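You operate a simulated robot arm through the tools that you are given. There is no shell and no other tool. Be economical: measure what you need, move in short steps, check, and stop when the job is done.

Carry out the task below with a simulated robot arm. There is one attempt and no reset: what you move stays moved.

TASK
Fetch the purple insole from the top of the wide table and set it on the long workbench by the air hose. Then press the box number three key two times. Then put the orange pad box on the top of the wide table away on the free half of the steel table. Then fetch the yellow heel block and set it on the white framed sheet. Then open the fourth cabinet drawer from the top, fetch the white foam block from the top of the wide table and set it in the inside the fourth cabinet drawer from the top, then shut the drawer. Then fetch the cork block and set it on the blue sheet. Keep to this order. Set down upright: orange pad box, yellow heel block.

It is judged by the outcome, as a careful person would: the job done as asked, and still so three seconds after it is handed in. It fails if anything else is knocked over, pushed out of place, dropped, spilled or broken. Flat cloth is picked up by pressing the open fingertips on it (5 to 10 N) and closing them slowly along it; thin cloth reads only 2 to 8 mm in the jaws.

THE ROBOT
A 6-joint arm with a two-finger gripper on a trunk, on a base that drives. Base frame: it is fixed to the floor where the robot stands at the start and does not move with it; the origin is under the middle of the robot, x ahead of it, y to its left, z up; the surface under the hand at the start is at about z = 0.8. Readings come in m, rad, newtons and seconds.
With the tool pointing down near the work surface it reaches from about 0.1 to 0.7 m from the robot's upright axis, wherever it stands. Its first joint turns from -2.897 to 2.897 rad. Places, roughly: blue sheet (15x18x1 cm) [2.4, -1, 0.8]; box number three key [1.8, 0.2, 0.8]; cork block (11x7x3 cm) [1.3, -1.6, 0.2]; fourth cabinet drawer [-1.3, -1.7, 0.3]; free half of the steel table [0.5, -4.3, 0.9]; inside the fourth cabinet drawer [-1.3, -1.7, 0.3]; long workbench by the air hose [-2.1, -1.7, 0.9]; orange pad box [2.5, -1.5, 0.75]; purple insole (11x30x3 cm) [0.6, 0, 0.8]; white foam block [2, 0.25, 0.75]; white framed sheet [-0.5, -4.25, 1]; yellow heel block [1.75, -1.75, 1]. Payload 2.45 kg.
Tool frame: the origin (TCP) lies between the finger pads and is the grasp point; the fingertips stand 0.026 m ahead of it; z points along the fingers, y is the line along which they close. Largest opening 0.096 m; the body of the gripper starts 0.069 m behind the TCP.
Orientation is told as [roll, pitch, yaw] about the base's x, y, z axes, in that order, counted from this pose: with the fingers straight down and closing along the base's y, the tool's x points along the base's -x, its y along +y and its z along -z.

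THE INTERFACE
- The arm moves only by the tool apply_moves. Its argument "targets" is a list of rows, each a list of 7 numbers: the shift along the base's x, y, z in units of 100 mm (1.0 is 100 mm), then the turn, a rotation vector about the base's x, y, z in units of 180 degrees (1.0 is 180 degrees), then the closure, from 0 (fully open) to 1 (shut). In form: [[tx, ty, tz, rx, ry, rz, claw], ...]. A call has 1 to 10 rows; each row is the pose to reach, as a shift and turn from the pose commanded when the call began. A call with a number of a shift or a turn outside -1 to 1 is refused whole. A row lasts 0.2 s, in which the tool goes at most 0.05 m and 0.15 rad; a call with a longer step from one row to the next is refused whole, and so is a gripper value outside its range. Where a pose cannot be reached the arm comes as near as it can. A force on the tool above 40 N (or 10 N above the force at the start of the call, whichever is more), or a blocked arm, ends the call early, and 0.2 s more pass. Each finger halts on what it meets, pressing with about 21 N; the grip force reading is that of the motor and also rises with nothing between the fingers. The clock runs only during rows and for 0.2 s after the last one: add rows that repeat a pose to give the fingers time. The reply holds the time, the measured pose of the TCP, the force on the tool along the base axes, the opening and the grip force, in the units named above and with some noise, with the torque about the TCP (base axes, N m) and any sound that the robot's microphone picked up.
- Cameras (640 x 400 px; columns grow to the right, rows downward): "scene" is now at [0.0289, 0.1269, 1.1308]; the picture's right is [-0.32, -0.95, 0.00], its down [-0.29, 0.10, -0.95] and it looks along [0.90, -0.30, -0.30] (base axes); focal length 267 px, centre (320, 200). "wrist" rides on the gripper at [0.082, 0.003, -0.098] in the tool frame; the picture's right is [-0.04, 1.00, 0.00], its down [-0.73, -0.03, -0.68] and it looks along [-0.68, -0.03, 0.73] (tool axes); focal length 256 px, centre (320, 200).
- get_image(camera): a new picture of that camera. The clock stands still meanwhile.
- move_column(by): slides the trunk up (or, below 0, down) by that many m; the arm and the scene camera ride with it, the base frame stays. It gives what a move gives, with no picture.
- drive_base(legs): drives the robot by 1 to 6 legs, each [ahead, turn to the left] in m and rad, along the robot's own axes; the way and the turn of a leg run together, so that a leg with both is an arc; at most 1.5 m and 3.142 rad a leg. The arm and the cameras ride along, it lands a little off, and it stops where it bumps. It gives what a move gives.
- aim_head(pan, tilt): turns the head with the scene camera to pan (to the left, within 2.705 rad either way) and tilt (down, from -0.506 to 1.204), counted from straight ahead of the robot. It gives what a move gives.
- point_at(camera, pixels): for up to 12 pixels [column, row] of the newest picture of that camera ("zoom" is the newest enlarged one), the place [x, y, z] in the base frame of the surface seen there, good to about 0.002 m. The clock stands still meanwhile.
- inspect(camera, box): a new picture of the part [left, top, right, bottom] of that camera's present view, enlarged. The clock stands still meanwhile.
- close_job(): hands the job in; it is judged then, once.

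Keep the steps short. Do not move on a guess: measure, check each grasp and each placing, and mend mistakes. In all there are 131 turns and 132 pictures (those below and enlarged ones count). Leave the gripper open and the arm clear of the work at the hand-in unless told otherwise, and finish with a single line.

The tools are called after ">>>" as a command line: name --pt "numbers of a row" for each row, then --argument value for the rest, lists and objects as JSON in quotes. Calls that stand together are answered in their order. apply_moves: Moves the arm, as the interface text tells. Its arguments: {"type":"object","properties":{"targets":{"type":"array"}},"required":["targets"]} The other tools are called the same way: move_column (by) slides the trunk up or down; drive_base (legs) drives the base; aim_head (pan, tilt) turns the head that bears the scene camera; get_image (camera) takes a picture; point_at (camera, pixels) gives the place of the surface under pixels of a picture; inspect (camera, box) takes an enlarged picture of a part of a camera's view; close_job () hands the job in.

At the start:

```text
t: 0.0
ee_pos: [0.4356, 0.1157, 0.9802]
orientation: [0.0, 0.0, 0.002]
wrist_force: [-0.7, 1.1, 0.2]
wrist_torque: [-0.01, 0.0, -0.03]
grip_width: 0.096
grasp_force: 0.1
trunk travel left (down, up): [-0.135, 0.015]
robot x, y, heading: [0.0014, -0.0043, -0.001]
head pan, tilt: [-0.325, 0.307]
```

scene: 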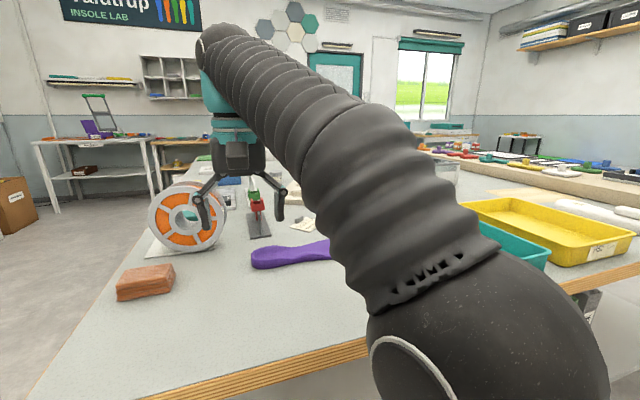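
wrist: 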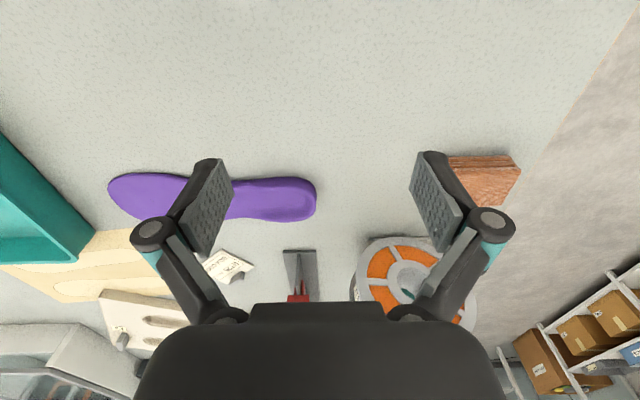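

The purple insole lies under the hand (wrist picture about 110–316, 175–220). I measure points on it first, and look around with the head.

>>> point_at --camera "wrist" --pixels '[[112, 190], [150, 180], [150, 210], [245, 185], [245, 212], [260, 182], [260, 216], [290, 182], [290, 218], [314, 200], [270, 240], [270, 150]]'

>>> aim_head --pan -1.2 --tilt 0.3

>>> get_image --camera "scene"

```text
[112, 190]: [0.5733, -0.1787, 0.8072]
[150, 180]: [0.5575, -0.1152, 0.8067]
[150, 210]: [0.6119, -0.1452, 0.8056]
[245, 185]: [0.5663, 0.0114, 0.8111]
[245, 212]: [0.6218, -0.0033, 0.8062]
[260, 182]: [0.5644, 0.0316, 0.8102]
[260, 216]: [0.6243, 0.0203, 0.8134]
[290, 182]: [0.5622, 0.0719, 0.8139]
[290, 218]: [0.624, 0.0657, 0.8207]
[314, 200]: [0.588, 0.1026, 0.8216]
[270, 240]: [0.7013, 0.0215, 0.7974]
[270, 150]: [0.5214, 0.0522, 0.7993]
```

```text
t: 1.2
ee_pos: [0.4347, 0.1156, 0.9794]
orientation: [0.0, 0.0, 0.0]
wrist_force: [-1.0, 0.8, 0.1]
wrist_torque: [-0.01, -0.02, 0.01]
grip_width: 0.0961
grasp_force: 0.0
trunk travel left (down, up): [-0.135, 0.015]
robot x, y, heading: [-0.0014, -0.0001, -0.003]
head pan, tilt: [-1.201, 0.3]
```

```text
129 pictures are left
```

scene: 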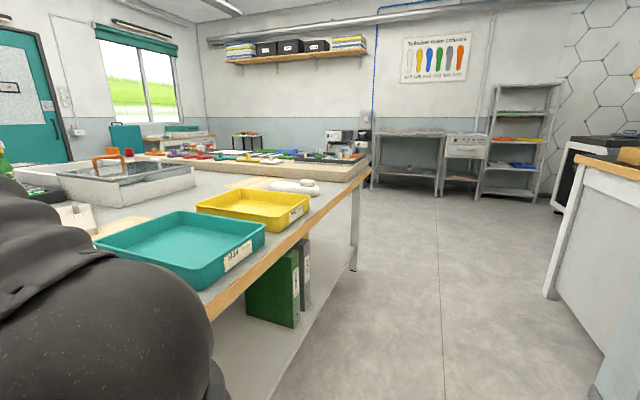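

I look around more, to learn the room.

>>> aim_head --pan -2.2 --tilt 0.3

>>> get_image --camera "scene"

>>> aim_head --pan 2.5 --tilt 0.3

>>> get_image --camera "scene"

>>> aim_head --pan 0.6 --tilt 0.3

>>> get_image --camera "scene"

```text
t: 2.5
ee_pos: [0.4354, 0.1152, 0.9794]
orientation: [0.001, 0.002, -0.001]
wrist_force: [0.9, 0.2, 0.5]
wrist_torque: [-0.04, 0.01, -0.01]
grip_width: 0.0956
grasp_force: 0.1
trunk travel left (down, up): [-0.135, 0.015]
robot x, y, heading: [-0.0001, 0.0018, -0.001]
head pan, tilt: [-2.201, 0.3]
```

```text
128 pictures are left
```

scene: 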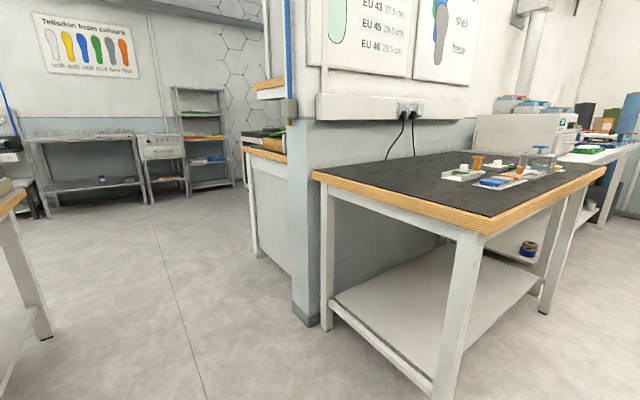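

```text
t: 6.2
ee_pos: [0.4348, 0.1158, 0.9787]
orientation: [0.0, 0.0, 0.0]
wrist_force: [-0.7, 0.5, 0.0]
wrist_torque: [0.0, 0.01, -0.01]
grip_width: 0.0962
grasp_force: 0.0
trunk travel left (down, up): [-0.135, 0.015]
robot x, y, heading: [0.0027, -0.0006, 0.007]
head pan, tilt: [2.499, 0.3]
```

```text
127 pictures are left
```

scene: 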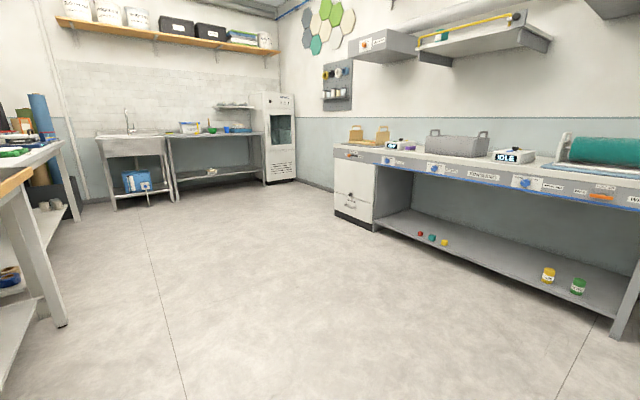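

```text
t: 8.1
ee_pos: [0.4342, 0.1165, 0.9787]
orientation: [0.001, 0.001, -0.001]
wrist_force: [-0.4, 0.4, 0.2]
wrist_torque: [-0.01, 0.0, 0.04]
grip_width: 0.0961
grasp_force: 0.1
trunk travel left (down, up): [-0.135, 0.015]
robot x, y, heading: [0.001, 0.0038, 0.003]
head pan, tilt: [0.6, 0.3]
```

```text
126 pictures are left
```

scene: 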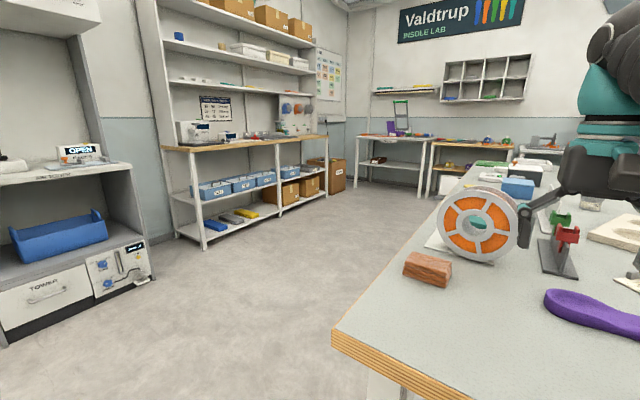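

The room is understood roughly. Now I turn the hand 90° and bring it above the insole's waist (about x 0.594, y −0.02).

>>> apply_moves --pt "0.1 -0.09 0 0 0 0.047 0" --pt "0.2 -0.18 0 0 0 0.094 0" --pt "0.3 -0.27 0 0 0 0.141 0" --pt "0.4 -0.36 0 0 0 0.188 0" --pt "0.5 -0.45 0 0 0 0.235 0" --pt "0.6 -0.54 0 0 0 0.282 0" --pt "0.7 -0.63 0 0 0 0.329 0" --pt "0.8 -0.72 0 0 0 0.376 0" --pt "0.9 -0.81 0 0 0 0.423 0" --pt "1.0 -0.9 0 0 0 0.47 0"

>>> apply_moves --pt "0.3 -0.24 -0.2 0 0 0.03 0" --pt "0.6 -0.47 -0.5 0 0 0.03 0" --pt "0.6 -0.47 -0.8 0 0 0.03 0" --pt "0.6 -0.47 -0.8 0 0 0.03 0"

>>> get_image --camera "wrist"

```text
t: 10.2
ee_pos: [0.5332, 0.0252, 0.9724]
orientation: [-0.006, -0.001, 1.481]
wrist_force: [-1.0, -0.2, 0.8]
wrist_torque: [0.0, -0.01, -0.02]
grip_width: 0.0958
grasp_force: 0.1
out of reach, approached as far as the arm can: row 8, 9, 10
trunk travel left (down, up): [-0.135, 0.015]
robot x, y, heading: [-0.0002, -0.0015, 0.001]
head pan, tilt: [0.6, 0.3]
```

```text
t: 11.2
ee_pos: [0.5943, -0.0215, 0.8935]
orientation: [0.0, 0.001, 1.571]
wrist_force: [0.2, -1.1, 0.6]
wrist_torque: [0.02, 0.02, 0.0]
grip_width: 0.0957
grasp_force: 0.1
trunk travel left (down, up): [-0.135, 0.015]
robot x, y, heading: [0.0024, 0.0014, -0.002]
head pan, tilt: [0.6, 0.3]
```

```text
125 pictures are left
```

wrist: 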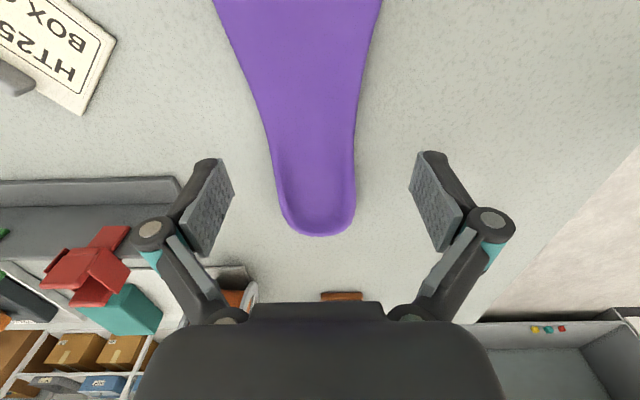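

The insole sits centred between the pads. I lower to z 0.826 and close.

>>> apply_moves --pt "0 0 -0.3 0 0 0 0" --pt "0 0 -0.55 0 0 0 0" --pt "0 0 -0.67 0 0 0 0" --pt "0 0 -0.67 0 0 0 0.3" --pt "0 0 -0.67 0 0 0 0.6" --pt "0 0 -0.67 0 0 0 0.6" --pt "0 0 -0.67 0 0 0 0.7"

```text
t: 12.8
ee_pos: [0.5912, -0.023, 0.8272]
orientation: [-0.006, 0.001, 1.57]
wrist_force: [0.5, 0.6, 38.3]
wrist_torque: [-0.05, -1.09, -0.15]
grip_width: 0.0685
grasp_force: 21.6
trunk travel left (down, up): [-0.135, 0.015]
robot x, y, heading: [0.0005, 0.0001, -0.002]
head pan, tilt: [0.6, 0.3]
```

Jaws hold at 68 mm, though the tips press on the table. I lift and check.

>>> apply_moves --pt "0 0 0.15 0 0 0 0.7" --pt "0 0 0.5 0 0 0 0.7" --pt "0 0 0.9 0 0 0 0.7" --pt "0 0 0.9 0 0 0 0.7"

>>> get_image --camera "wrist"

>>> aim_head --pan 0 --tilt 0.4

>>> get_image --camera "scene"

```text
t: 13.8
ee_pos: [0.5927, -0.0222, 0.9159]
orientation: [0.001, -0.001, 1.571]
wrist_force: [-0.5, 0.4, -0.2]
wrist_torque: [-0.05, -0.02, 0.02]
grip_width: 0.0286
grasp_force: 0.0
trunk travel left (down, up): [-0.135, 0.015]
robot x, y, heading: [-0.0022, -0.0007, 0.003]
head pan, tilt: [0.6, 0.3]
```

```text
124 pictures are left
```

wrist: 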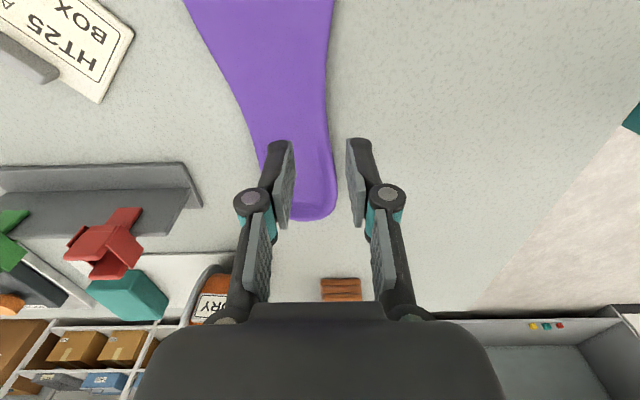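

```text
t: 14.8
ee_pos: [0.5939, -0.0222, 0.9147]
orientation: [0.001, 0.0, 1.571]
wrist_force: [0.2, 0.1, -0.6]
wrist_torque: [0.01, 0.01, 0.03]
grip_width: 0.0288
grasp_force: 0.0
trunk travel left (down, up): [-0.135, 0.015]
robot x, y, heading: [0.0029, -0.0011, -0.002]
head pan, tilt: [0.0, 0.4]
```

```text
123 pictures are left
```

scene: 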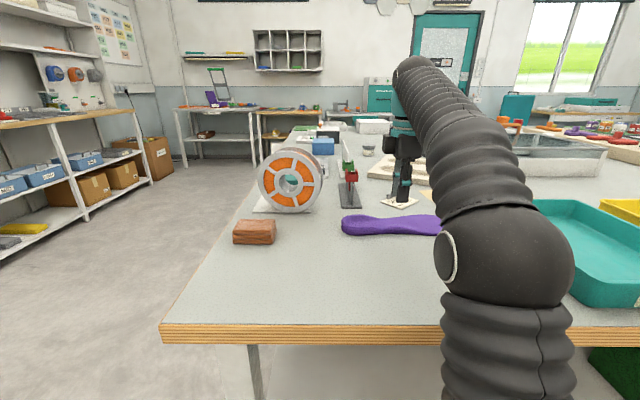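

The jaws slipped off the insole edge. I measure it again.

>>> apply_moves --pt "0 0.3 0.3 0 0 0 0.2" --pt "0 0.6 0.3 0 0 0 0" --pt "0 0.6 0.3 0 0 0 0"

>>> get_image --camera "wrist"

```text
t: 15.7
ee_pos: [0.5919, 0.0386, 0.9449]
orientation: [-0.004, 0.001, 1.569]
wrist_force: [0.2, -0.4, 0.2]
wrist_torque: [0.02, 0.02, 0.01]
grip_width: 0.0961
grasp_force: 0.1
trunk travel left (down, up): [-0.135, 0.015]
robot x, y, heading: [-0.0008, 0.001, 0.001]
head pan, tilt: [0.0, 0.4]
```

```text
122 pictures are left
```

wrist: 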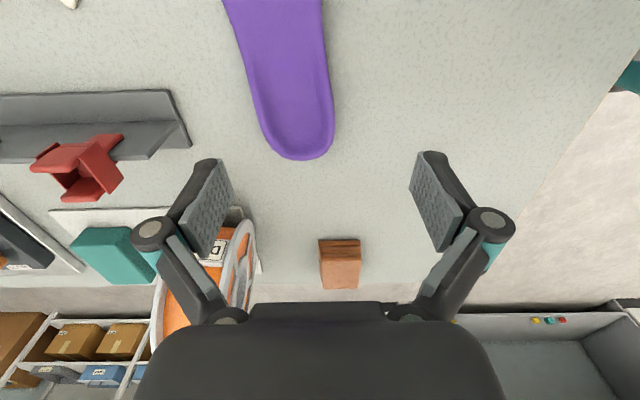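

>>> point_at --camera "wrist" --pixels '[[236, 25], [244, 50], [252, 85], [260, 120], [322, 25], [326, 60], [331, 90], [331, 120], [296, 156], [280, 60], [295, 100], [250, 120]]'

```text
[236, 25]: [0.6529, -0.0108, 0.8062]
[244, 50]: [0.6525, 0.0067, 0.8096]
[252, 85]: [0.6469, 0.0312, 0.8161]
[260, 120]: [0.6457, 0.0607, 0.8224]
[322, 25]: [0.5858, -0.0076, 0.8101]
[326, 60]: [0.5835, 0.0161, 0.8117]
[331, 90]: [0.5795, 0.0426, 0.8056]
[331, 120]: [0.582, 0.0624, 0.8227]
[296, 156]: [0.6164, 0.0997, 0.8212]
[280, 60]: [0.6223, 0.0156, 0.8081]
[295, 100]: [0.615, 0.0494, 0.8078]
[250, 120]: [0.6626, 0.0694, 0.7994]
```

The insole shifted ~2 cm in +x. Its heel cup is thicker (2.4 cm rims), so I grip there: x 0.613, y 0.052.

>>> apply_moves --pt "0.21 0.13 -0.3 0 0 0 0" --pt "0.21 0.13 -0.7 0 0 0 0" --pt "0.21 0.13 -1.0 0 0 0 0" --pt "0.21 0.13 -1.0 0 0 0 0"

>>> apply_moves --pt "0 0 -0.16 0 0 0 0" --pt "0 0 -0.16 0 0 0 0.15" --pt "0 0 -0.16 0 0 0 0.3" --pt "0 0 -0.16 0 0 0 0.5" --pt "0 0 -0.16 0 0 0 0.8" --pt "0 0 -0.16 0 0 0 1" --pt "0 0 -0.16 0 0 0 1"

>>> get_image --camera "wrist"

```text
t: 16.6
ee_pos: [0.6137, 0.0503, 0.845]
orientation: [-0.001, -0.002, 1.571]
wrist_force: [-0.3, 0.2, 0.3]
wrist_torque: [0.02, 0.0, 0.03]
grip_width: 0.0958
grasp_force: 0.0
trunk travel left (down, up): [-0.135, 0.015]
robot x, y, heading: [-0.0009, -0.0016, -0.003]
head pan, tilt: [0.0, 0.4]
```

```text
t: 18.2
ee_pos: [0.6136, 0.0489, 0.8287]
orientation: [0.001, 0.001, 1.569]
wrist_force: [0.0, 0.5, 4.6]
wrist_torque: [-0.01, 0.03, 0.07]
grip_width: 0.0699
grasp_force: 21.0
trunk travel left (down, up): [-0.135, 0.015]
robot x, y, heading: [0.0002, 0.0009, 0.002]
head pan, tilt: [0.0, 0.4]
```

```text
121 pictures are left
```

wrist: 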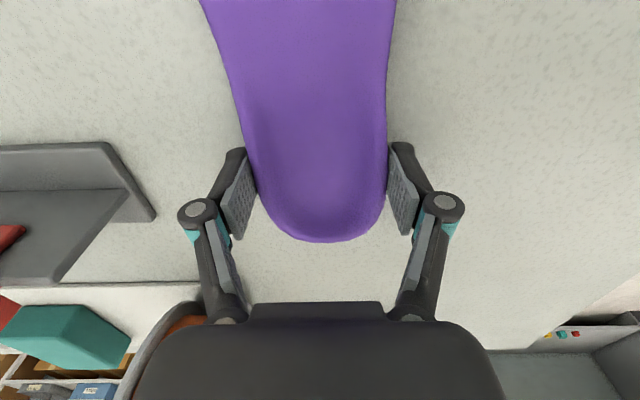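

The pads grip both sides of the heel. I lift slowly.

>>> apply_moves --pt "0 0 0.08 0 0 0 1" --pt "0 0 0.2 0 0 0 1" --pt "0 0 0.35 0 0 0 1" --pt "0 0 0.5 0 0 0 1"

>>> get_image --camera "wrist"

```text
t: 19.2
ee_pos: [0.6119, 0.0513, 0.8779]
orientation: [-0.001, -0.001, 1.571]
wrist_force: [-0.2, 0.5, -0.4]
wrist_torque: [0.04, 0.0, -0.01]
grip_width: 0.0695
grasp_force: 20.9
trunk travel left (down, up): [-0.135, 0.015]
robot x, y, heading: [-0.001, -0.0006, -0.002]
head pan, tilt: [0.0, 0.4]
```

```text
120 pictures are left
```

wrist: 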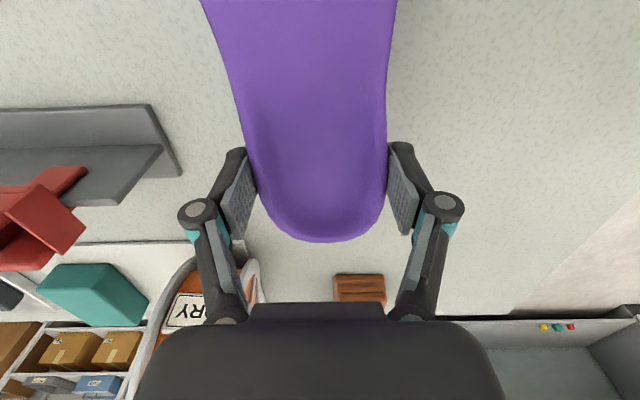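

It is held. I lift higher and draw the arm in, then look towards the long workbench.

>>> apply_moves --pt "0 0 0.4 0 0 0 1" --pt "-0.2 0 0.8 0 0 0 1" --pt "-0.6 0 1.0 0 0 0 1" --pt "-1 0 1.0 0 0 0 1"

>>> apply_moves --pt "-0.4 0 0.2 0 0 0 1" --pt "-0.8 0 0.4 0 0 0 1" --pt "-1 0 0.5 0 0 0 1"

>>> aim_head --pan -2.6 --tilt 0.3

>>> get_image --camera "scene"

>>> point_at --camera "scene" --pixels '[[180, 215], [330, 238], [60, 180], [400, 180], [440, 215], [480, 150], [250, 190], [150, 170], [560, 150], [330, 120], [20, 200], [500, 300]]'

```text
t: 20.2
ee_pos: [0.5142, 0.0514, 0.9769]
orientation: [-0.001, -0.001, 1.57]
wrist_force: [0.4, 0.9, -1.3]
wrist_torque: [0.02, 0.02, -0.01]
grip_width: 0.0697
grasp_force: 21.4
out of reach, approached as far as the arm can: row 2, 3
trunk travel left (down, up): [-0.135, 0.015]
robot x, y, heading: [0.0015, 0.0006, 0.002]
head pan, tilt: [0.0, 0.4]
```

```text
t: 21.1
ee_pos: [0.4157, 0.0519, 0.9957]
orientation: [-0.003, 0.0, 1.569]
wrist_force: [1.0, 0.2, -0.9]
wrist_torque: [0.06, -0.02, 0.0]
grip_width: 0.0697
grasp_force: 19.9
out of reach, approached as far as the arm can: row 1, 2, 3
trunk travel left (down, up): [-0.135, 0.015]
robot x, y, heading: [-0.0002, -0.0005, -0.004]
head pan, tilt: [0.0, 0.4]
```

```text
t: 23.4
ee_pos: [0.4155, 0.0512, 0.9952]
orientation: [-0.004, 0.001, 1.57]
wrist_force: [0.6, 0.1, 0.1]
wrist_torque: [0.03, -0.01, -0.01]
grip_width: 0.0692
grasp_force: 21.3
trunk travel left (down, up): [-0.135, 0.015]
robot x, y, heading: [-0.0007, 0.0001, -0.002]
head pan, tilt: [-2.601, 0.3]
```

```text
119 pictures are left
```

scene: 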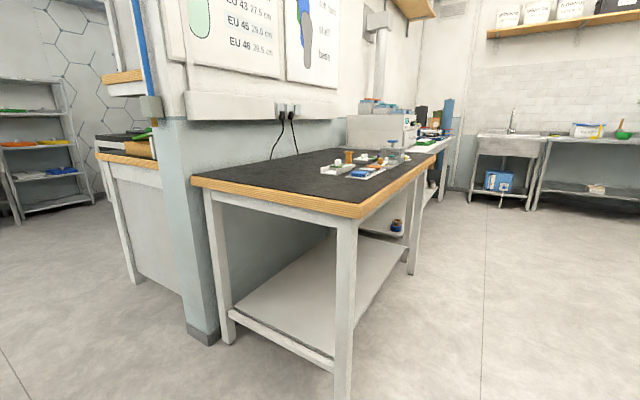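

```text
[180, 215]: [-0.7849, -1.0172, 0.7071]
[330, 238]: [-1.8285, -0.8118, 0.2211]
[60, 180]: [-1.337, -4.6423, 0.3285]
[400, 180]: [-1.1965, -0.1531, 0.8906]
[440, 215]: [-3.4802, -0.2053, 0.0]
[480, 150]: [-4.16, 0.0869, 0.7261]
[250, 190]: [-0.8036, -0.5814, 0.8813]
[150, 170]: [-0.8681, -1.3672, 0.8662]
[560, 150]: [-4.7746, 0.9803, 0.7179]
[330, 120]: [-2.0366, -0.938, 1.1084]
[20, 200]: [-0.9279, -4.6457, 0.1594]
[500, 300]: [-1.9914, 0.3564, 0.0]
```

The partition (end at x≈−0.78, y≈−1.0) separates me from the cabinet side; the bench by the air hose is behind it. I back up, turn right and drive along −y.

>>> drive_base --legs '[[-0.15, 0], [0, -1.571], [1.3, 0]]'

>>> aim_head --pan -0.8 --tilt 0.3

>>> get_image --camera "scene"

>>> aim_head --pan 0.5 --tilt 0.3

>>> get_image --camera "scene"

```text
t: 34.7
ee_pos: [-0.0554, -1.7241, 0.9948]
orientation: [-0.004, 0.0, 0.023]
wrist_force: [-0.4, -0.3, -0.4]
wrist_torque: [-0.02, -0.04, 0.01]
grip_width: 0.0689
grasp_force: 21.2
trunk travel left (down, up): [-0.135, 0.015]
robot x, y, heading: [-0.118, -1.3079, -1.546]
head pan, tilt: [-2.601, 0.3]
```

```text
t: 36.5
ee_pos: [-0.0553, -1.7233, 0.9947]
orientation: [-0.004, -0.001, 0.022]
wrist_force: [0.4, 0.1, -0.3]
wrist_torque: [-0.03, -0.08, -0.02]
grip_width: 0.069
grasp_force: 21.3
trunk travel left (down, up): [-0.135, 0.015]
robot x, y, heading: [-0.1138, -1.3089, -1.548]
head pan, tilt: [-0.799, 0.3]
```

```text
118 pictures are left
```

scene: 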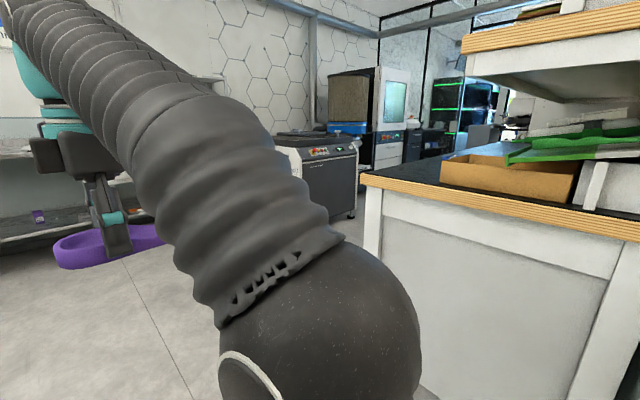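

```text
t: 38.0
ee_pos: [-0.0559, -1.7238, 0.9962]
orientation: [-0.003, 0.001, 0.022]
wrist_force: [-0.3, -1.3, -1.0]
wrist_torque: [0.0, -0.03, 0.03]
grip_width: 0.0687
grasp_force: 21.2
trunk travel left (down, up): [-0.135, 0.015]
robot x, y, heading: [-0.1149, -1.3103, -1.547]
head pan, tilt: [0.499, 0.3]
```

```text
117 pictures are left
```

scene: 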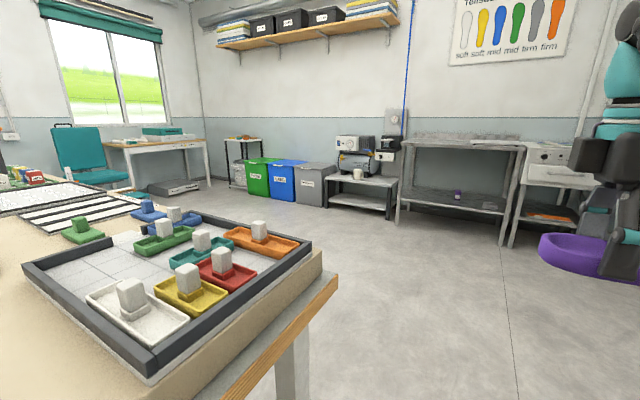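

I drive on past the cabinet, turn right to face −x and look.

>>> drive_base --legs '[[1.4, -0.02], [0, -1.571]]'

>>> aim_head --pan -0.7 --tilt 0.35

>>> get_image --camera "scene"

>>> aim_head --pan 0.4 --tilt 0.35

>>> get_image --camera "scene"

```text
t: 48.8
ee_pos: [-0.517, -2.7425, 0.9955]
orientation: [-0.005, 0.0, -1.595]
wrist_force: [0.3, 0.9, -0.2]
wrist_torque: [-0.05, 0.01, 0.01]
grip_width: 0.0691
grasp_force: 20.6
trunk travel left (down, up): [-0.135, 0.015]
robot x, y, heading: [-0.0995, -2.7031, 3.114]
head pan, tilt: [0.499, 0.3]
```

```text
t: 50.2
ee_pos: [-0.5184, -2.7425, 0.995]
orientation: [-0.003, -0.002, -1.595]
wrist_force: [0.5, -0.9, -0.8]
wrist_torque: [-0.06, -0.01, 0.0]
grip_width: 0.069
grasp_force: 21.0
trunk travel left (down, up): [-0.135, 0.015]
robot x, y, heading: [-0.1044, -2.7027, 3.114]
head pan, tilt: [-0.7, 0.351]
```

```text
116 pictures are left
```

scene: 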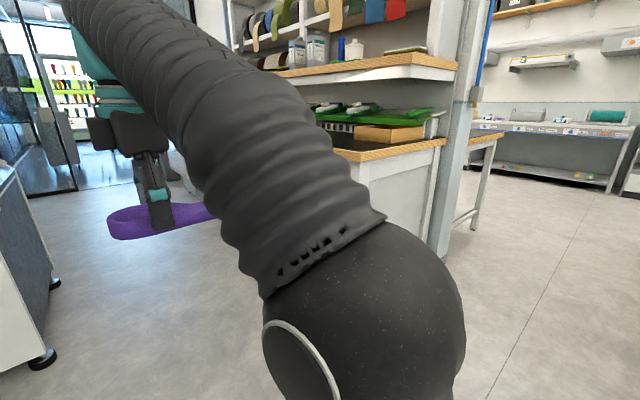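

```text
t: 51.5
ee_pos: [-0.5177, -2.7425, 0.9964]
orientation: [-0.002, 0.001, -1.596]
wrist_force: [-0.1, 0.0, 0.4]
wrist_torque: [-0.05, 0.0, 0.01]
grip_width: 0.0685
grasp_force: 20.9
trunk travel left (down, up): [-0.135, 0.015]
robot x, y, heading: [-0.1014, -2.7022, 3.11]
head pan, tilt: [0.4, 0.351]
```

```text
115 pictures are left
```

scene: 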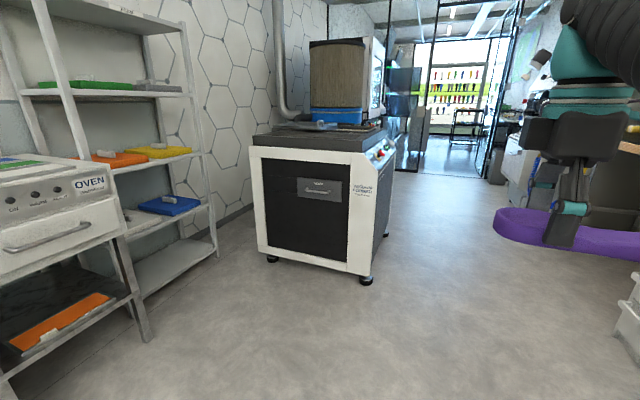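

>>> point_at --camera "scene" --pixels '[[355, 240], [385, 220], [265, 250], [630, 310], [150, 320], [400, 240], [500, 180]]'

>>> aim_head --pan -0.1 --tilt 0.3

>>> get_image --camera "scene"

```text
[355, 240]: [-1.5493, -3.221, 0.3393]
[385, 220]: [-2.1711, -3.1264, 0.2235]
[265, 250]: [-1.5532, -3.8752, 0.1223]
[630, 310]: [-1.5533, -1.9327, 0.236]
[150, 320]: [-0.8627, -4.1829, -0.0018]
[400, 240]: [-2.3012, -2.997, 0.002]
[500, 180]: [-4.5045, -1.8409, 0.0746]
```

```text
t: 52.5
ee_pos: [-0.5172, -2.7425, 0.9955]
orientation: [-0.003, -0.002, -1.595]
wrist_force: [-0.1, 0.0, -0.2]
wrist_torque: [-0.03, 0.02, -0.01]
grip_width: 0.0688
grasp_force: 21.1
trunk travel left (down, up): [-0.135, 0.015]
robot x, y, heading: [-0.0962, -2.7026, 3.117]
head pan, tilt: [-0.099, 0.3]
```

```text
114 pictures are left
```

scene: 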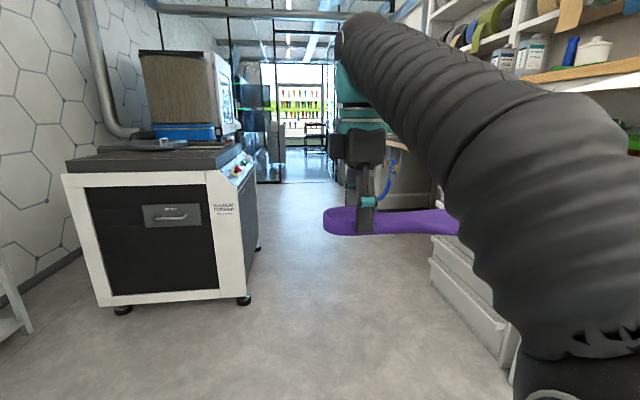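

The corridor between the machine (y≈−3.2) and the cabinet front (y≈−1.93) is clear. I drive 1.5 m along it, slightly veering right, then look at the bench.

>>> drive_base --legs '[[0, -0.09], [1.5, 0]]'

>>> aim_head --pan -1.3 --tilt 0.4

>>> get_image --camera "scene"

>>> aim_head --pan -0.5 --tilt 0.3

>>> get_image --camera "scene"

```text
t: 60.3
ee_pos: [-1.9918, -2.5203, 0.9962]
orientation: [-0.003, 0.0, -1.697]
wrist_force: [-0.1, 0.1, -0.8]
wrist_torque: [-0.04, 0.01, 0.01]
grip_width: 0.0686
grasp_force: 21.1
trunk travel left (down, up): [-0.135, 0.015]
robot x, y, heading: [-1.5719, -2.521, 3.018]
head pan, tilt: [-0.099, 0.3]
```

```text
t: 61.7
ee_pos: [-1.9916, -2.52, 0.9952]
orientation: [-0.003, 0.001, -1.697]
wrist_force: [-0.8, 0.5, -0.1]
wrist_torque: [-0.07, 0.02, -0.03]
grip_width: 0.0687
grasp_force: 21.1
trunk travel left (down, up): [-0.135, 0.015]
robot x, y, heading: [-1.5737, -2.5204, 3.014]
head pan, tilt: [-1.3, 0.4]
```

```text
113 pictures are left
```

scene: 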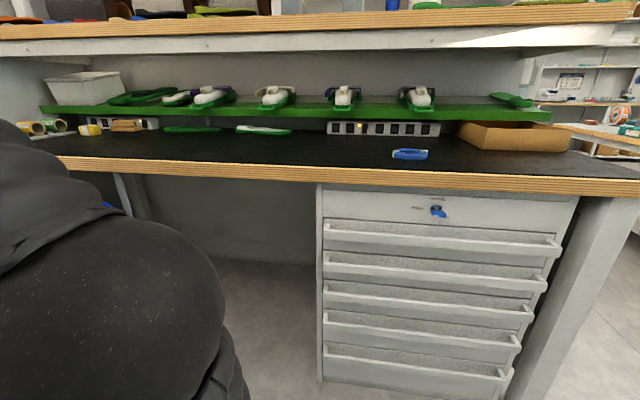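

```text
t: 62.8
ee_pos: [-1.9915, -2.52, 0.995]
orientation: [-0.003, 0.0, -1.698]
wrist_force: [0.1, 0.3, 0.2]
wrist_torque: [-0.05, 0.0, 0.04]
grip_width: 0.0686
grasp_force: 21.6
trunk travel left (down, up): [-0.135, 0.015]
robot x, y, heading: [-1.5687, -2.5262, 3.012]
head pan, tilt: [-0.499, 0.3]
```

```text
112 pictures are left
```

scene: 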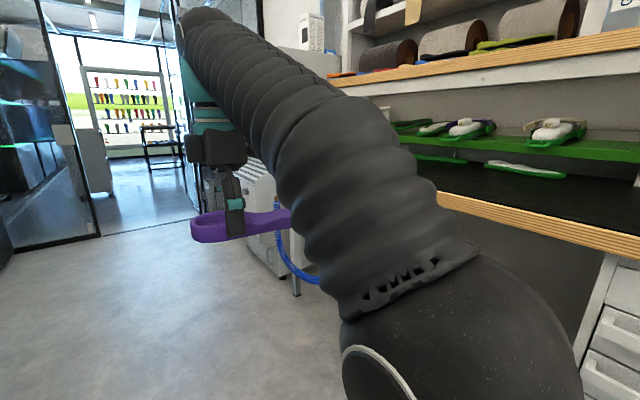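

>>> point_at --camera "scene" --pixels '[[255, 250], [285, 255], [310, 275], [298, 285], [120, 180], [450, 200], [520, 190], [440, 155], [300, 35], [500, 150]]'

```text
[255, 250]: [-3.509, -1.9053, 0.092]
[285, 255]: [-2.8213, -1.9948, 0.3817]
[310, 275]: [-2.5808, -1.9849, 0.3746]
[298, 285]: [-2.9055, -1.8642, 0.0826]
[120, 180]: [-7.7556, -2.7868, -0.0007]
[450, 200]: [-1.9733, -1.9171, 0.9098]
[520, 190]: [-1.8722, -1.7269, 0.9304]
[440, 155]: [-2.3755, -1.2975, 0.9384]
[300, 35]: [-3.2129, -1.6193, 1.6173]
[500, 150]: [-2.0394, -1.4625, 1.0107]
```

Bench top is at z≈0.91, front edge y≈−1.92. I drive 0.5 m more and turn to face the bench.

>>> drive_base --legs '[[0.5, 0], [0, -1.44]]'

>>> aim_head --pan 0.1 --tilt 0.45

>>> get_image --camera "scene"

>>> get_image --camera "wrist"

```text
t: 69.3
ee_pos: [-2.122, -2.0442, 0.995]
orientation: [-0.003, 0.0, -3.139]
wrist_force: [0.0, -0.3, 0.0]
wrist_torque: [0.0, 0.01, 0.04]
grip_width: 0.0689
grasp_force: 20.4
trunk travel left (down, up): [-0.135, 0.015]
robot x, y, heading: [-2.0733, -2.4569, 1.574]
head pan, tilt: [-0.499, 0.3]
```

```text
t: 70.3
ee_pos: [-2.1227, -2.0434, 0.996]
orientation: [-0.004, -0.001, -3.137]
wrist_force: [-0.7, 0.8, -1.1]
wrist_torque: [0.01, 0.05, 0.02]
grip_width: 0.0686
grasp_force: 21.0
trunk travel left (down, up): [-0.135, 0.015]
robot x, y, heading: [-2.073, -2.4604, 1.578]
head pan, tilt: [0.099, 0.45]
```

```text
111 pictures are left
```

scene: 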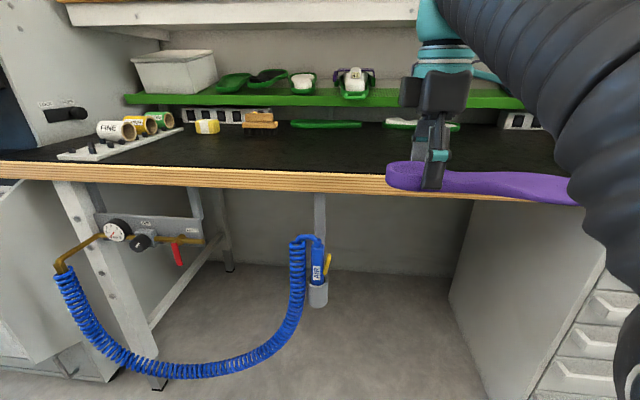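

```text
110 pictures are left
```

wrist: 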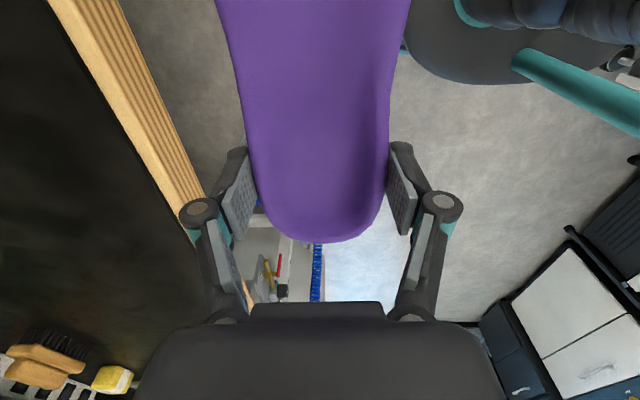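

The bench top above the hose is free between the sanding roll tray and the back shelf. I measure the free area and objects.

>>> point_at --camera "scene" --pixels '[[325, 125], [250, 128], [205, 134], [150, 145], [300, 150], [300, 175], [420, 127], [350, 150], [390, 180], [550, 195]]'

>>> point_at --camera "wrist" --pixels '[[320, 10], [320, 100], [300, 230], [100, 100]]'

```text
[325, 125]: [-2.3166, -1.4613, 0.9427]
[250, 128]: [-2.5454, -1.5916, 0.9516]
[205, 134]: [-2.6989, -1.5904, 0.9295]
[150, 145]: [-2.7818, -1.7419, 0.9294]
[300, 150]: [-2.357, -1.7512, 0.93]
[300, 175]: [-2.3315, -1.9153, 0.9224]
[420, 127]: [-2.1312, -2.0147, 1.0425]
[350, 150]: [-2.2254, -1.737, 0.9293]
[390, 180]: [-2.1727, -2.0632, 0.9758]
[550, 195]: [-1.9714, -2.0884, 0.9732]
```

```text
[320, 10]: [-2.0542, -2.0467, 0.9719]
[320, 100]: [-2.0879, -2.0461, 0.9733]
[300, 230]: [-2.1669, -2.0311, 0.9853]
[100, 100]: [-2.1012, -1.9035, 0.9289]
```

Bench top z = 0.93. I drive 0.1 m closer so the reach is comfortable.

>>> drive_base --legs '[[0.1, 0]]'

>>> apply_moves --pt "-0.2 0.4 0 0 0 0 1" --pt "-0.4 0.7 0 0 0 0 1" --pt "-0.6 1.0 0 0 0 0 1"

>>> apply_moves --pt "0 0.4 0 0 0 0 1" --pt "0 0.7 0 0 0 0 1" --pt "0 0.7 0 0 0 0 1"

>>> get_image --camera "scene"

```text
t: 71.5
ee_pos: [-2.1239, -1.9453, 0.9953]
orientation: [-0.002, 0.0, -3.139]
wrist_force: [0.3, 0.5, -0.7]
wrist_torque: [-0.01, 0.05, 0.03]
grip_width: 0.0686
grasp_force: 21.0
trunk travel left (down, up): [-0.135, 0.015]
robot x, y, heading: [-2.0712, -2.3618, 1.572]
head pan, tilt: [0.099, 0.45]
```

```text
t: 72.3
ee_pos: [-2.1819, -1.852, 0.9772]
orientation: [-0.007, -0.002, -3.139]
wrist_force: [1.2, -1.3, 0.3]
wrist_torque: [0.06, 0.1, -0.01]
grip_width: 0.0687
grasp_force: 21.1
out of reach, approached as far as the arm can: row 1, 2, 3
trunk travel left (down, up): [-0.135, 0.015]
robot x, y, heading: [-2.0734, -2.3592, 1.575]
head pan, tilt: [0.099, 0.45]
```

```text
t: 73.1
ee_pos: [-2.1776, -1.7954, 0.9559]
orientation: [-0.011, -0.002, -3.138]
wrist_force: [-1.1, -8.5, 27.8]
wrist_torque: [0.32, 0.01, -0.03]
grip_width: 0.0695
grasp_force: 21.2
out of reach, approached as far as the arm can: row 1, 2, 3
trunk travel left (down, up): [-0.135, 0.015]
robot x, y, heading: [-2.0727, -2.361, 1.574]
head pan, tilt: [0.099, 0.45]
```

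```text
109 pictures are left
```

scene: 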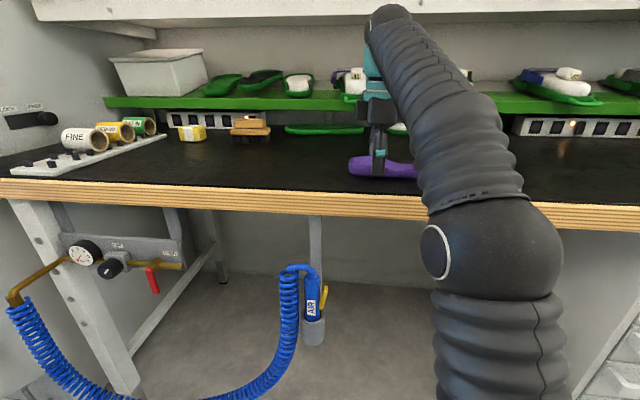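

The arm's height limit let it settle onto the bench (force 28 N up): the insole rests there. I release and draw back.

>>> apply_moves --pt "0 0 0 0 0 0 0.2" --pt "0 0 0 0 0 0 0" --pt "0 0 0 0 0 0 0" --pt "0 0 0 0 0 0 0"

>>> get_image --camera "wrist"

```text
t: 74.1
ee_pos: [-2.1754, -1.7933, 0.9528]
orientation: [-0.008, -0.002, -3.138]
wrist_force: [0.0, -0.3, 0.2]
wrist_torque: [-0.02, -0.04, 0.04]
grip_width: 0.0959
grasp_force: 0.1
trunk travel left (down, up): [-0.135, 0.015]
robot x, y, heading: [-2.074, -2.363, 1.573]
head pan, tilt: [0.099, 0.45]
```

```text
108 pictures are left
```

wrist: 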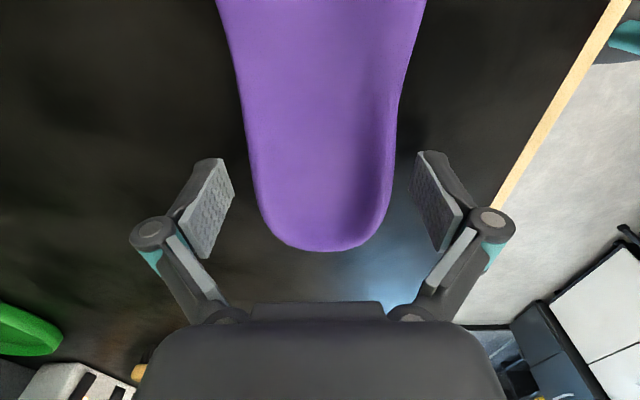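

Released. I raise the column 15 mm, then slide the fingers out past the heel end (−x).

>>> move_column --by 0.015

>>> apply_moves --pt "-0.15 0 0 0 0 0 0" --pt "-0.3 0 0 0 0 0 0" --pt "-0.3 0 0 0 0 0 0"

```text
t: 74.7
ee_pos: [-2.1775, -1.7918, 0.9676]
orientation: [-0.008, 0.0, -3.139]
wrist_force: [-0.4, -0.6, 0.2]
wrist_torque: [-0.01, 0.01, -0.02]
grip_width: 0.096
grasp_force: 0.0
trunk travel left (down, up): [-0.15, 0.0]
robot x, y, heading: [-2.0704, -2.3615, 1.573]
head pan, tilt: [0.099, 0.45]
```

```text
t: 75.5
ee_pos: [-2.207, -1.7944, 0.9663]
orientation: [-0.01, -0.001, -3.139]
wrist_force: [-0.5, -0.3, -0.6]
wrist_torque: [0.0, 0.0, -0.01]
grip_width: 0.0959
grasp_force: 0.1
trunk travel left (down, up): [-0.15, 0.0]
robot x, y, heading: [-2.069, -2.3633, 1.573]
head pan, tilt: [0.099, 0.45]
```

>>> apply_moves --pt "-0.2 0 0 0 0 0 0" --pt "-0.4 0 0 0 0 0 0" --pt "-0.6 0 0 0 0 0 0" --pt "-0.6 -0.4 0.1 0 0 0 0" --pt "-0.6 -0.8 0.2 0 0 0 0" --pt "-0.5 -1.0 0.3 0 0 0 0"

>>> apply_moves --pt "0.1 -0.4 0.1 0 0 0 0" --pt "0.3 -0.8 0.2 0 0 0 0" --pt "0.5 -1.0 0.3 0 0 0 0"

>>> get_image --camera "scene"

```text
t: 76.9
ee_pos: [-2.2569, -1.8924, 0.9954]
orientation: [-0.007, -0.001, -3.137]
wrist_force: [0.0, 0.5, -0.3]
wrist_torque: [-0.05, 0.01, -0.01]
grip_width: 0.096
grasp_force: 0.0
out of reach, approached as far as the arm can: row 1, 2, 3
trunk travel left (down, up): [-0.15, 0.0]
robot x, y, heading: [-2.0715, -2.3631, 1.572]
head pan, tilt: [0.099, 0.45]
```

```text
t: 77.7
ee_pos: [-2.2085, -1.9931, 1.0139]
orientation: [-0.011, -0.002, -3.137]
wrist_force: [-0.6, 0.8, 0.1]
wrist_torque: [-0.04, -0.03, -0.04]
grip_width: 0.0959
grasp_force: 0.0
out of reach, approached as far as the arm can: row 2, 3
trunk travel left (down, up): [-0.15, 0.0]
robot x, y, heading: [-2.0719, -2.3614, 1.571]
head pan, tilt: [0.099, 0.45]
```

```text
107 pictures are left
```

scene: 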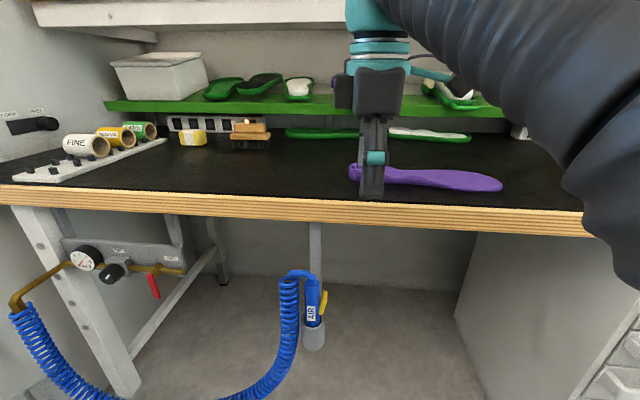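

The insole lies flat on the bench by the hose. Next: the key at (1.8, 0.2). I back off and drive out the way I came.

>>> drive_base --legs '[[-0.1, 0], [0, -1.571], [1.5, 0], [0.42, 0]]'

```text
t: 91.8
ee_pos: [0.1953, -2.3468, 1.0149]
orientation: [-0.01, -0.002, 1.567]
wrist_force: [0.2, 0.7, 1.2]
wrist_torque: [0.0, 0.02, 0.02]
grip_width: 0.096
grasp_force: 0.1
trunk travel left (down, up): [-0.15, 0.0]
robot x, y, heading: [-0.1729, -2.4833, -0.0]
head pan, tilt: [0.099, 0.45]
```

>>> drive_base --legs '[[0, 1.571], [1.5, 0], [0.8, 0]]'

>>> aim_head --pan -0.9 --tilt 0.4

>>> get_image --camera "scene"

>>> aim_head --pan 0 --tilt 0.4

>>> get_image --camera "scene"

```text
t: 107.0
ee_pos: [-0.3213, 0.1948, 1.0143]
orientation: [-0.008, -0.004, -3.13]
wrist_force: [0.0, 0.4, 0.1]
wrist_torque: [0.0, 0.01, 0.03]
grip_width: 0.0958
grasp_force: 0.0
trunk travel left (down, up): [-0.15, 0.0]
robot x, y, heading: [-0.1853, -0.1715, 1.577]
head pan, tilt: [0.099, 0.45]
```

```text
t: 108.3
ee_pos: [-0.3231, 0.1946, 1.0146]
orientation: [-0.01, -0.004, -3.13]
wrist_force: [-0.1, -0.2, 0.7]
wrist_torque: [0.02, 0.01, -0.01]
grip_width: 0.096
grasp_force: 0.1
trunk travel left (down, up): [-0.15, 0.0]
robot x, y, heading: [-0.1831, -0.1723, 1.581]
head pan, tilt: [-0.901, 0.4]
```

```text
106 pictures are left
```

scene: 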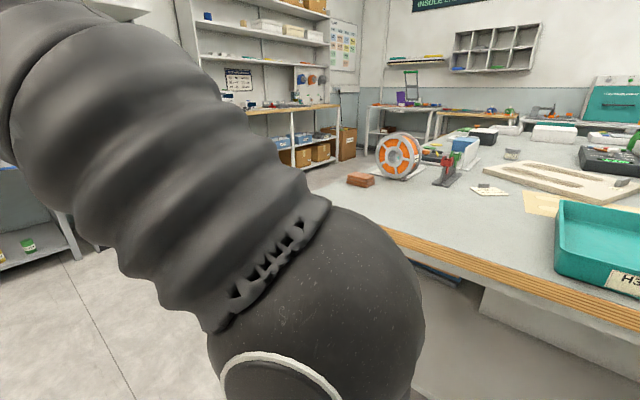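

```text
t: 109.5
ee_pos: [-0.3223, 0.1949, 1.0134]
orientation: [-0.01, -0.003, -3.13]
wrist_force: [0.1, 0.1, 0.0]
wrist_torque: [-0.02, 0.0, 0.01]
grip_width: 0.0961
grasp_force: 0.2
trunk travel left (down, up): [-0.15, 0.0]
robot x, y, heading: [-0.1812, -0.1709, 1.578]
head pan, tilt: [0.0, 0.4]
```

```text
105 pictures are left
```

scene: 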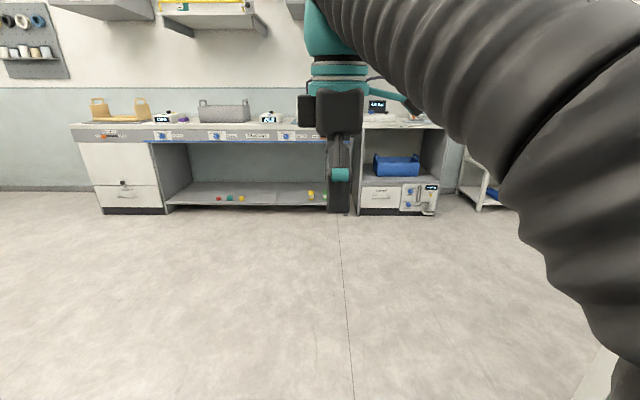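

Free floor ahead. I drive to y≈0.95, turn right to face +x and look.

>>> drive_base --legs '[[1.12, 0], [0, -1.578]]'

>>> aim_head --pan 0.1 --tilt 0.4

>>> get_image --camera "scene"

>>> point_at --camera "scene" --pixels '[[100, 250], [200, 230], [250, 220], [480, 240], [460, 300], [350, 200], [300, 330]]'

```text
t: 119.1
ee_pos: [0.154, 1.1051, 1.0133]
orientation: [-0.01, -0.003, 1.61]
wrist_force: [0.0, 0.5, -0.7]
wrist_torque: [0.0, -0.02, -0.02]
grip_width: 0.0962
grasp_force: 0.2
trunk travel left (down, up): [-0.15, 0.0]
robot x, y, heading: [-0.2074, 0.9542, 0.033]
head pan, tilt: [0.0, 0.4]
```

```text
t: 119.8
ee_pos: [0.1533, 1.1054, 1.0136]
orientation: [-0.011, -0.004, 1.608]
wrist_force: [0.6, 0.9, -0.2]
wrist_torque: [0.01, -0.01, 0.01]
grip_width: 0.0959
grasp_force: 0.1
trunk travel left (down, up): [-0.15, 0.0]
robot x, y, heading: [-0.2082, 0.9551, 0.035]
head pan, tilt: [0.099, 0.4]
```

```text
104 pictures are left
```

scene: 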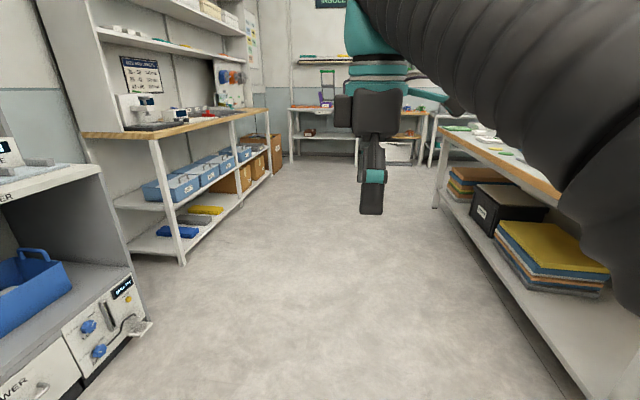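

```text
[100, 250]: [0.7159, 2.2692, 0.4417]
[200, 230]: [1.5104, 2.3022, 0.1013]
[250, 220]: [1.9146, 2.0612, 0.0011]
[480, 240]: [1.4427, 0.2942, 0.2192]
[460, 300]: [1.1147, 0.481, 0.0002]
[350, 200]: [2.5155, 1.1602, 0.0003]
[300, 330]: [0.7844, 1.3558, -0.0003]
```

Aisle is clear. I drive 2 m to about (1.8, 0.78), then turn right to face the table.

>>> drive_base --legs '[[0, -0.12], [1.5, 0], [0.5, 0], [0, -1.48]]'

>>> aim_head --pan 0.1 --tilt 0.5

>>> get_image --camera "scene"

>>> get_image --camera "wrist"

```text
t: 134.0
ee_pos: [1.9125, 0.4231, 1.0136]
orientation: [-0.011, -0.004, -0.013]
wrist_force: [0.2, 0.0, 0.6]
wrist_torque: [0.01, -0.02, -0.02]
grip_width: 0.0961
grasp_force: 0.1
trunk travel left (down, up): [-0.15, 0.0]
robot x, y, heading: [1.7796, 0.7978, -1.586]
head pan, tilt: [0.099, 0.4]
```

```text
t: 134.6
ee_pos: [1.9127, 0.4249, 1.0136]
orientation: [-0.01, -0.003, -0.013]
wrist_force: [0.3, -0.5, 0.1]
wrist_torque: [0.0, -0.01, 0.02]
grip_width: 0.0958
grasp_force: 0.1
trunk travel left (down, up): [-0.15, 0.0]
robot x, y, heading: [1.782, 0.7911, -1.589]
head pan, tilt: [0.099, 0.499]
```

```text
103 pictures are left
```

scene: 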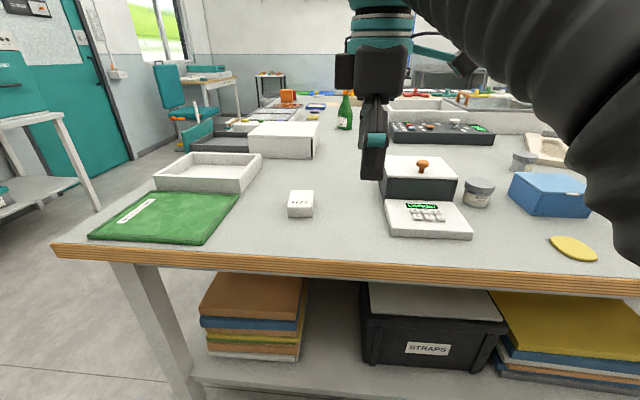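

```text
102 pictures are left
```

wrist: 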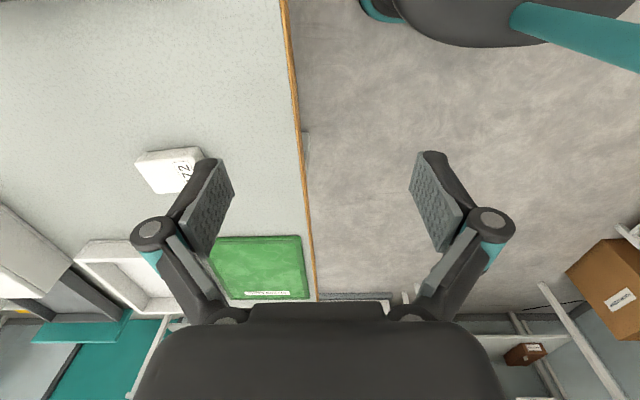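

The white keypad at (428, 215) probably bears the key; the foam block is at (300, 203). I enlarge the keypad.

>>> inspect --camera "scene" --box '[380, 190, 480, 245]'

>>> point_at --camera "zoom" --pixels '[[200, 200], [320, 300]]'

```text
6.40 times, centred on (430, 218) of scene
```

zoom: 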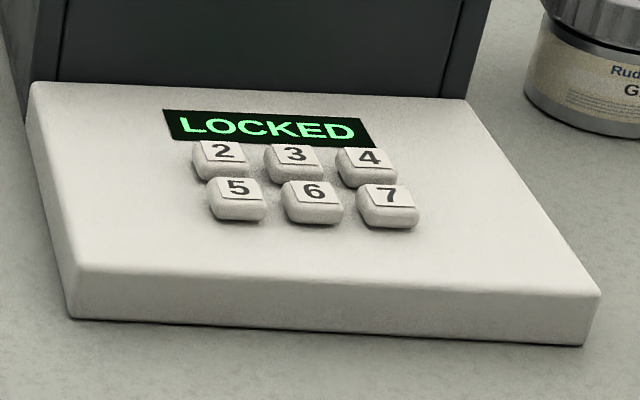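

```text
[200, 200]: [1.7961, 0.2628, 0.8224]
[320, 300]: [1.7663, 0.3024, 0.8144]
```

Key "3" is at zoom (293, 155). I measure it, its neighbours and the pad, plus the foam block.

>>> point_at --camera "zoom" --pixels '[[275, 150], [295, 153], [315, 156], [298, 175], [223, 152], [368, 157], [315, 192], [238, 189], [250, 170], [280, 130], [250, 60]]'

>>> point_at --camera "scene" --pixels '[[300, 196], [290, 196], [312, 196], [300, 212], [420, 165], [420, 185]]'

```text
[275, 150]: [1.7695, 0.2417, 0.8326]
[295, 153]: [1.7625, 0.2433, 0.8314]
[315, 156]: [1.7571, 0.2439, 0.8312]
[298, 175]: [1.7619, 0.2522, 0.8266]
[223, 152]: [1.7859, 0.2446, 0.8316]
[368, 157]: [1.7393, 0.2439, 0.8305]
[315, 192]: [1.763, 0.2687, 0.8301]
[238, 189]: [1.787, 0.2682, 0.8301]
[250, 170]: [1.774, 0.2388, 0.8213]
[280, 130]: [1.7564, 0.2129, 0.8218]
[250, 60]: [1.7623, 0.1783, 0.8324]
```

```text
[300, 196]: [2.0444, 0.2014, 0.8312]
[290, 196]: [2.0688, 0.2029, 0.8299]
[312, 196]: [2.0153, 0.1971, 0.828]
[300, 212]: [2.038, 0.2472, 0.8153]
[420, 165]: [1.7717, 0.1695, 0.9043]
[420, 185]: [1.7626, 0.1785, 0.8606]
```

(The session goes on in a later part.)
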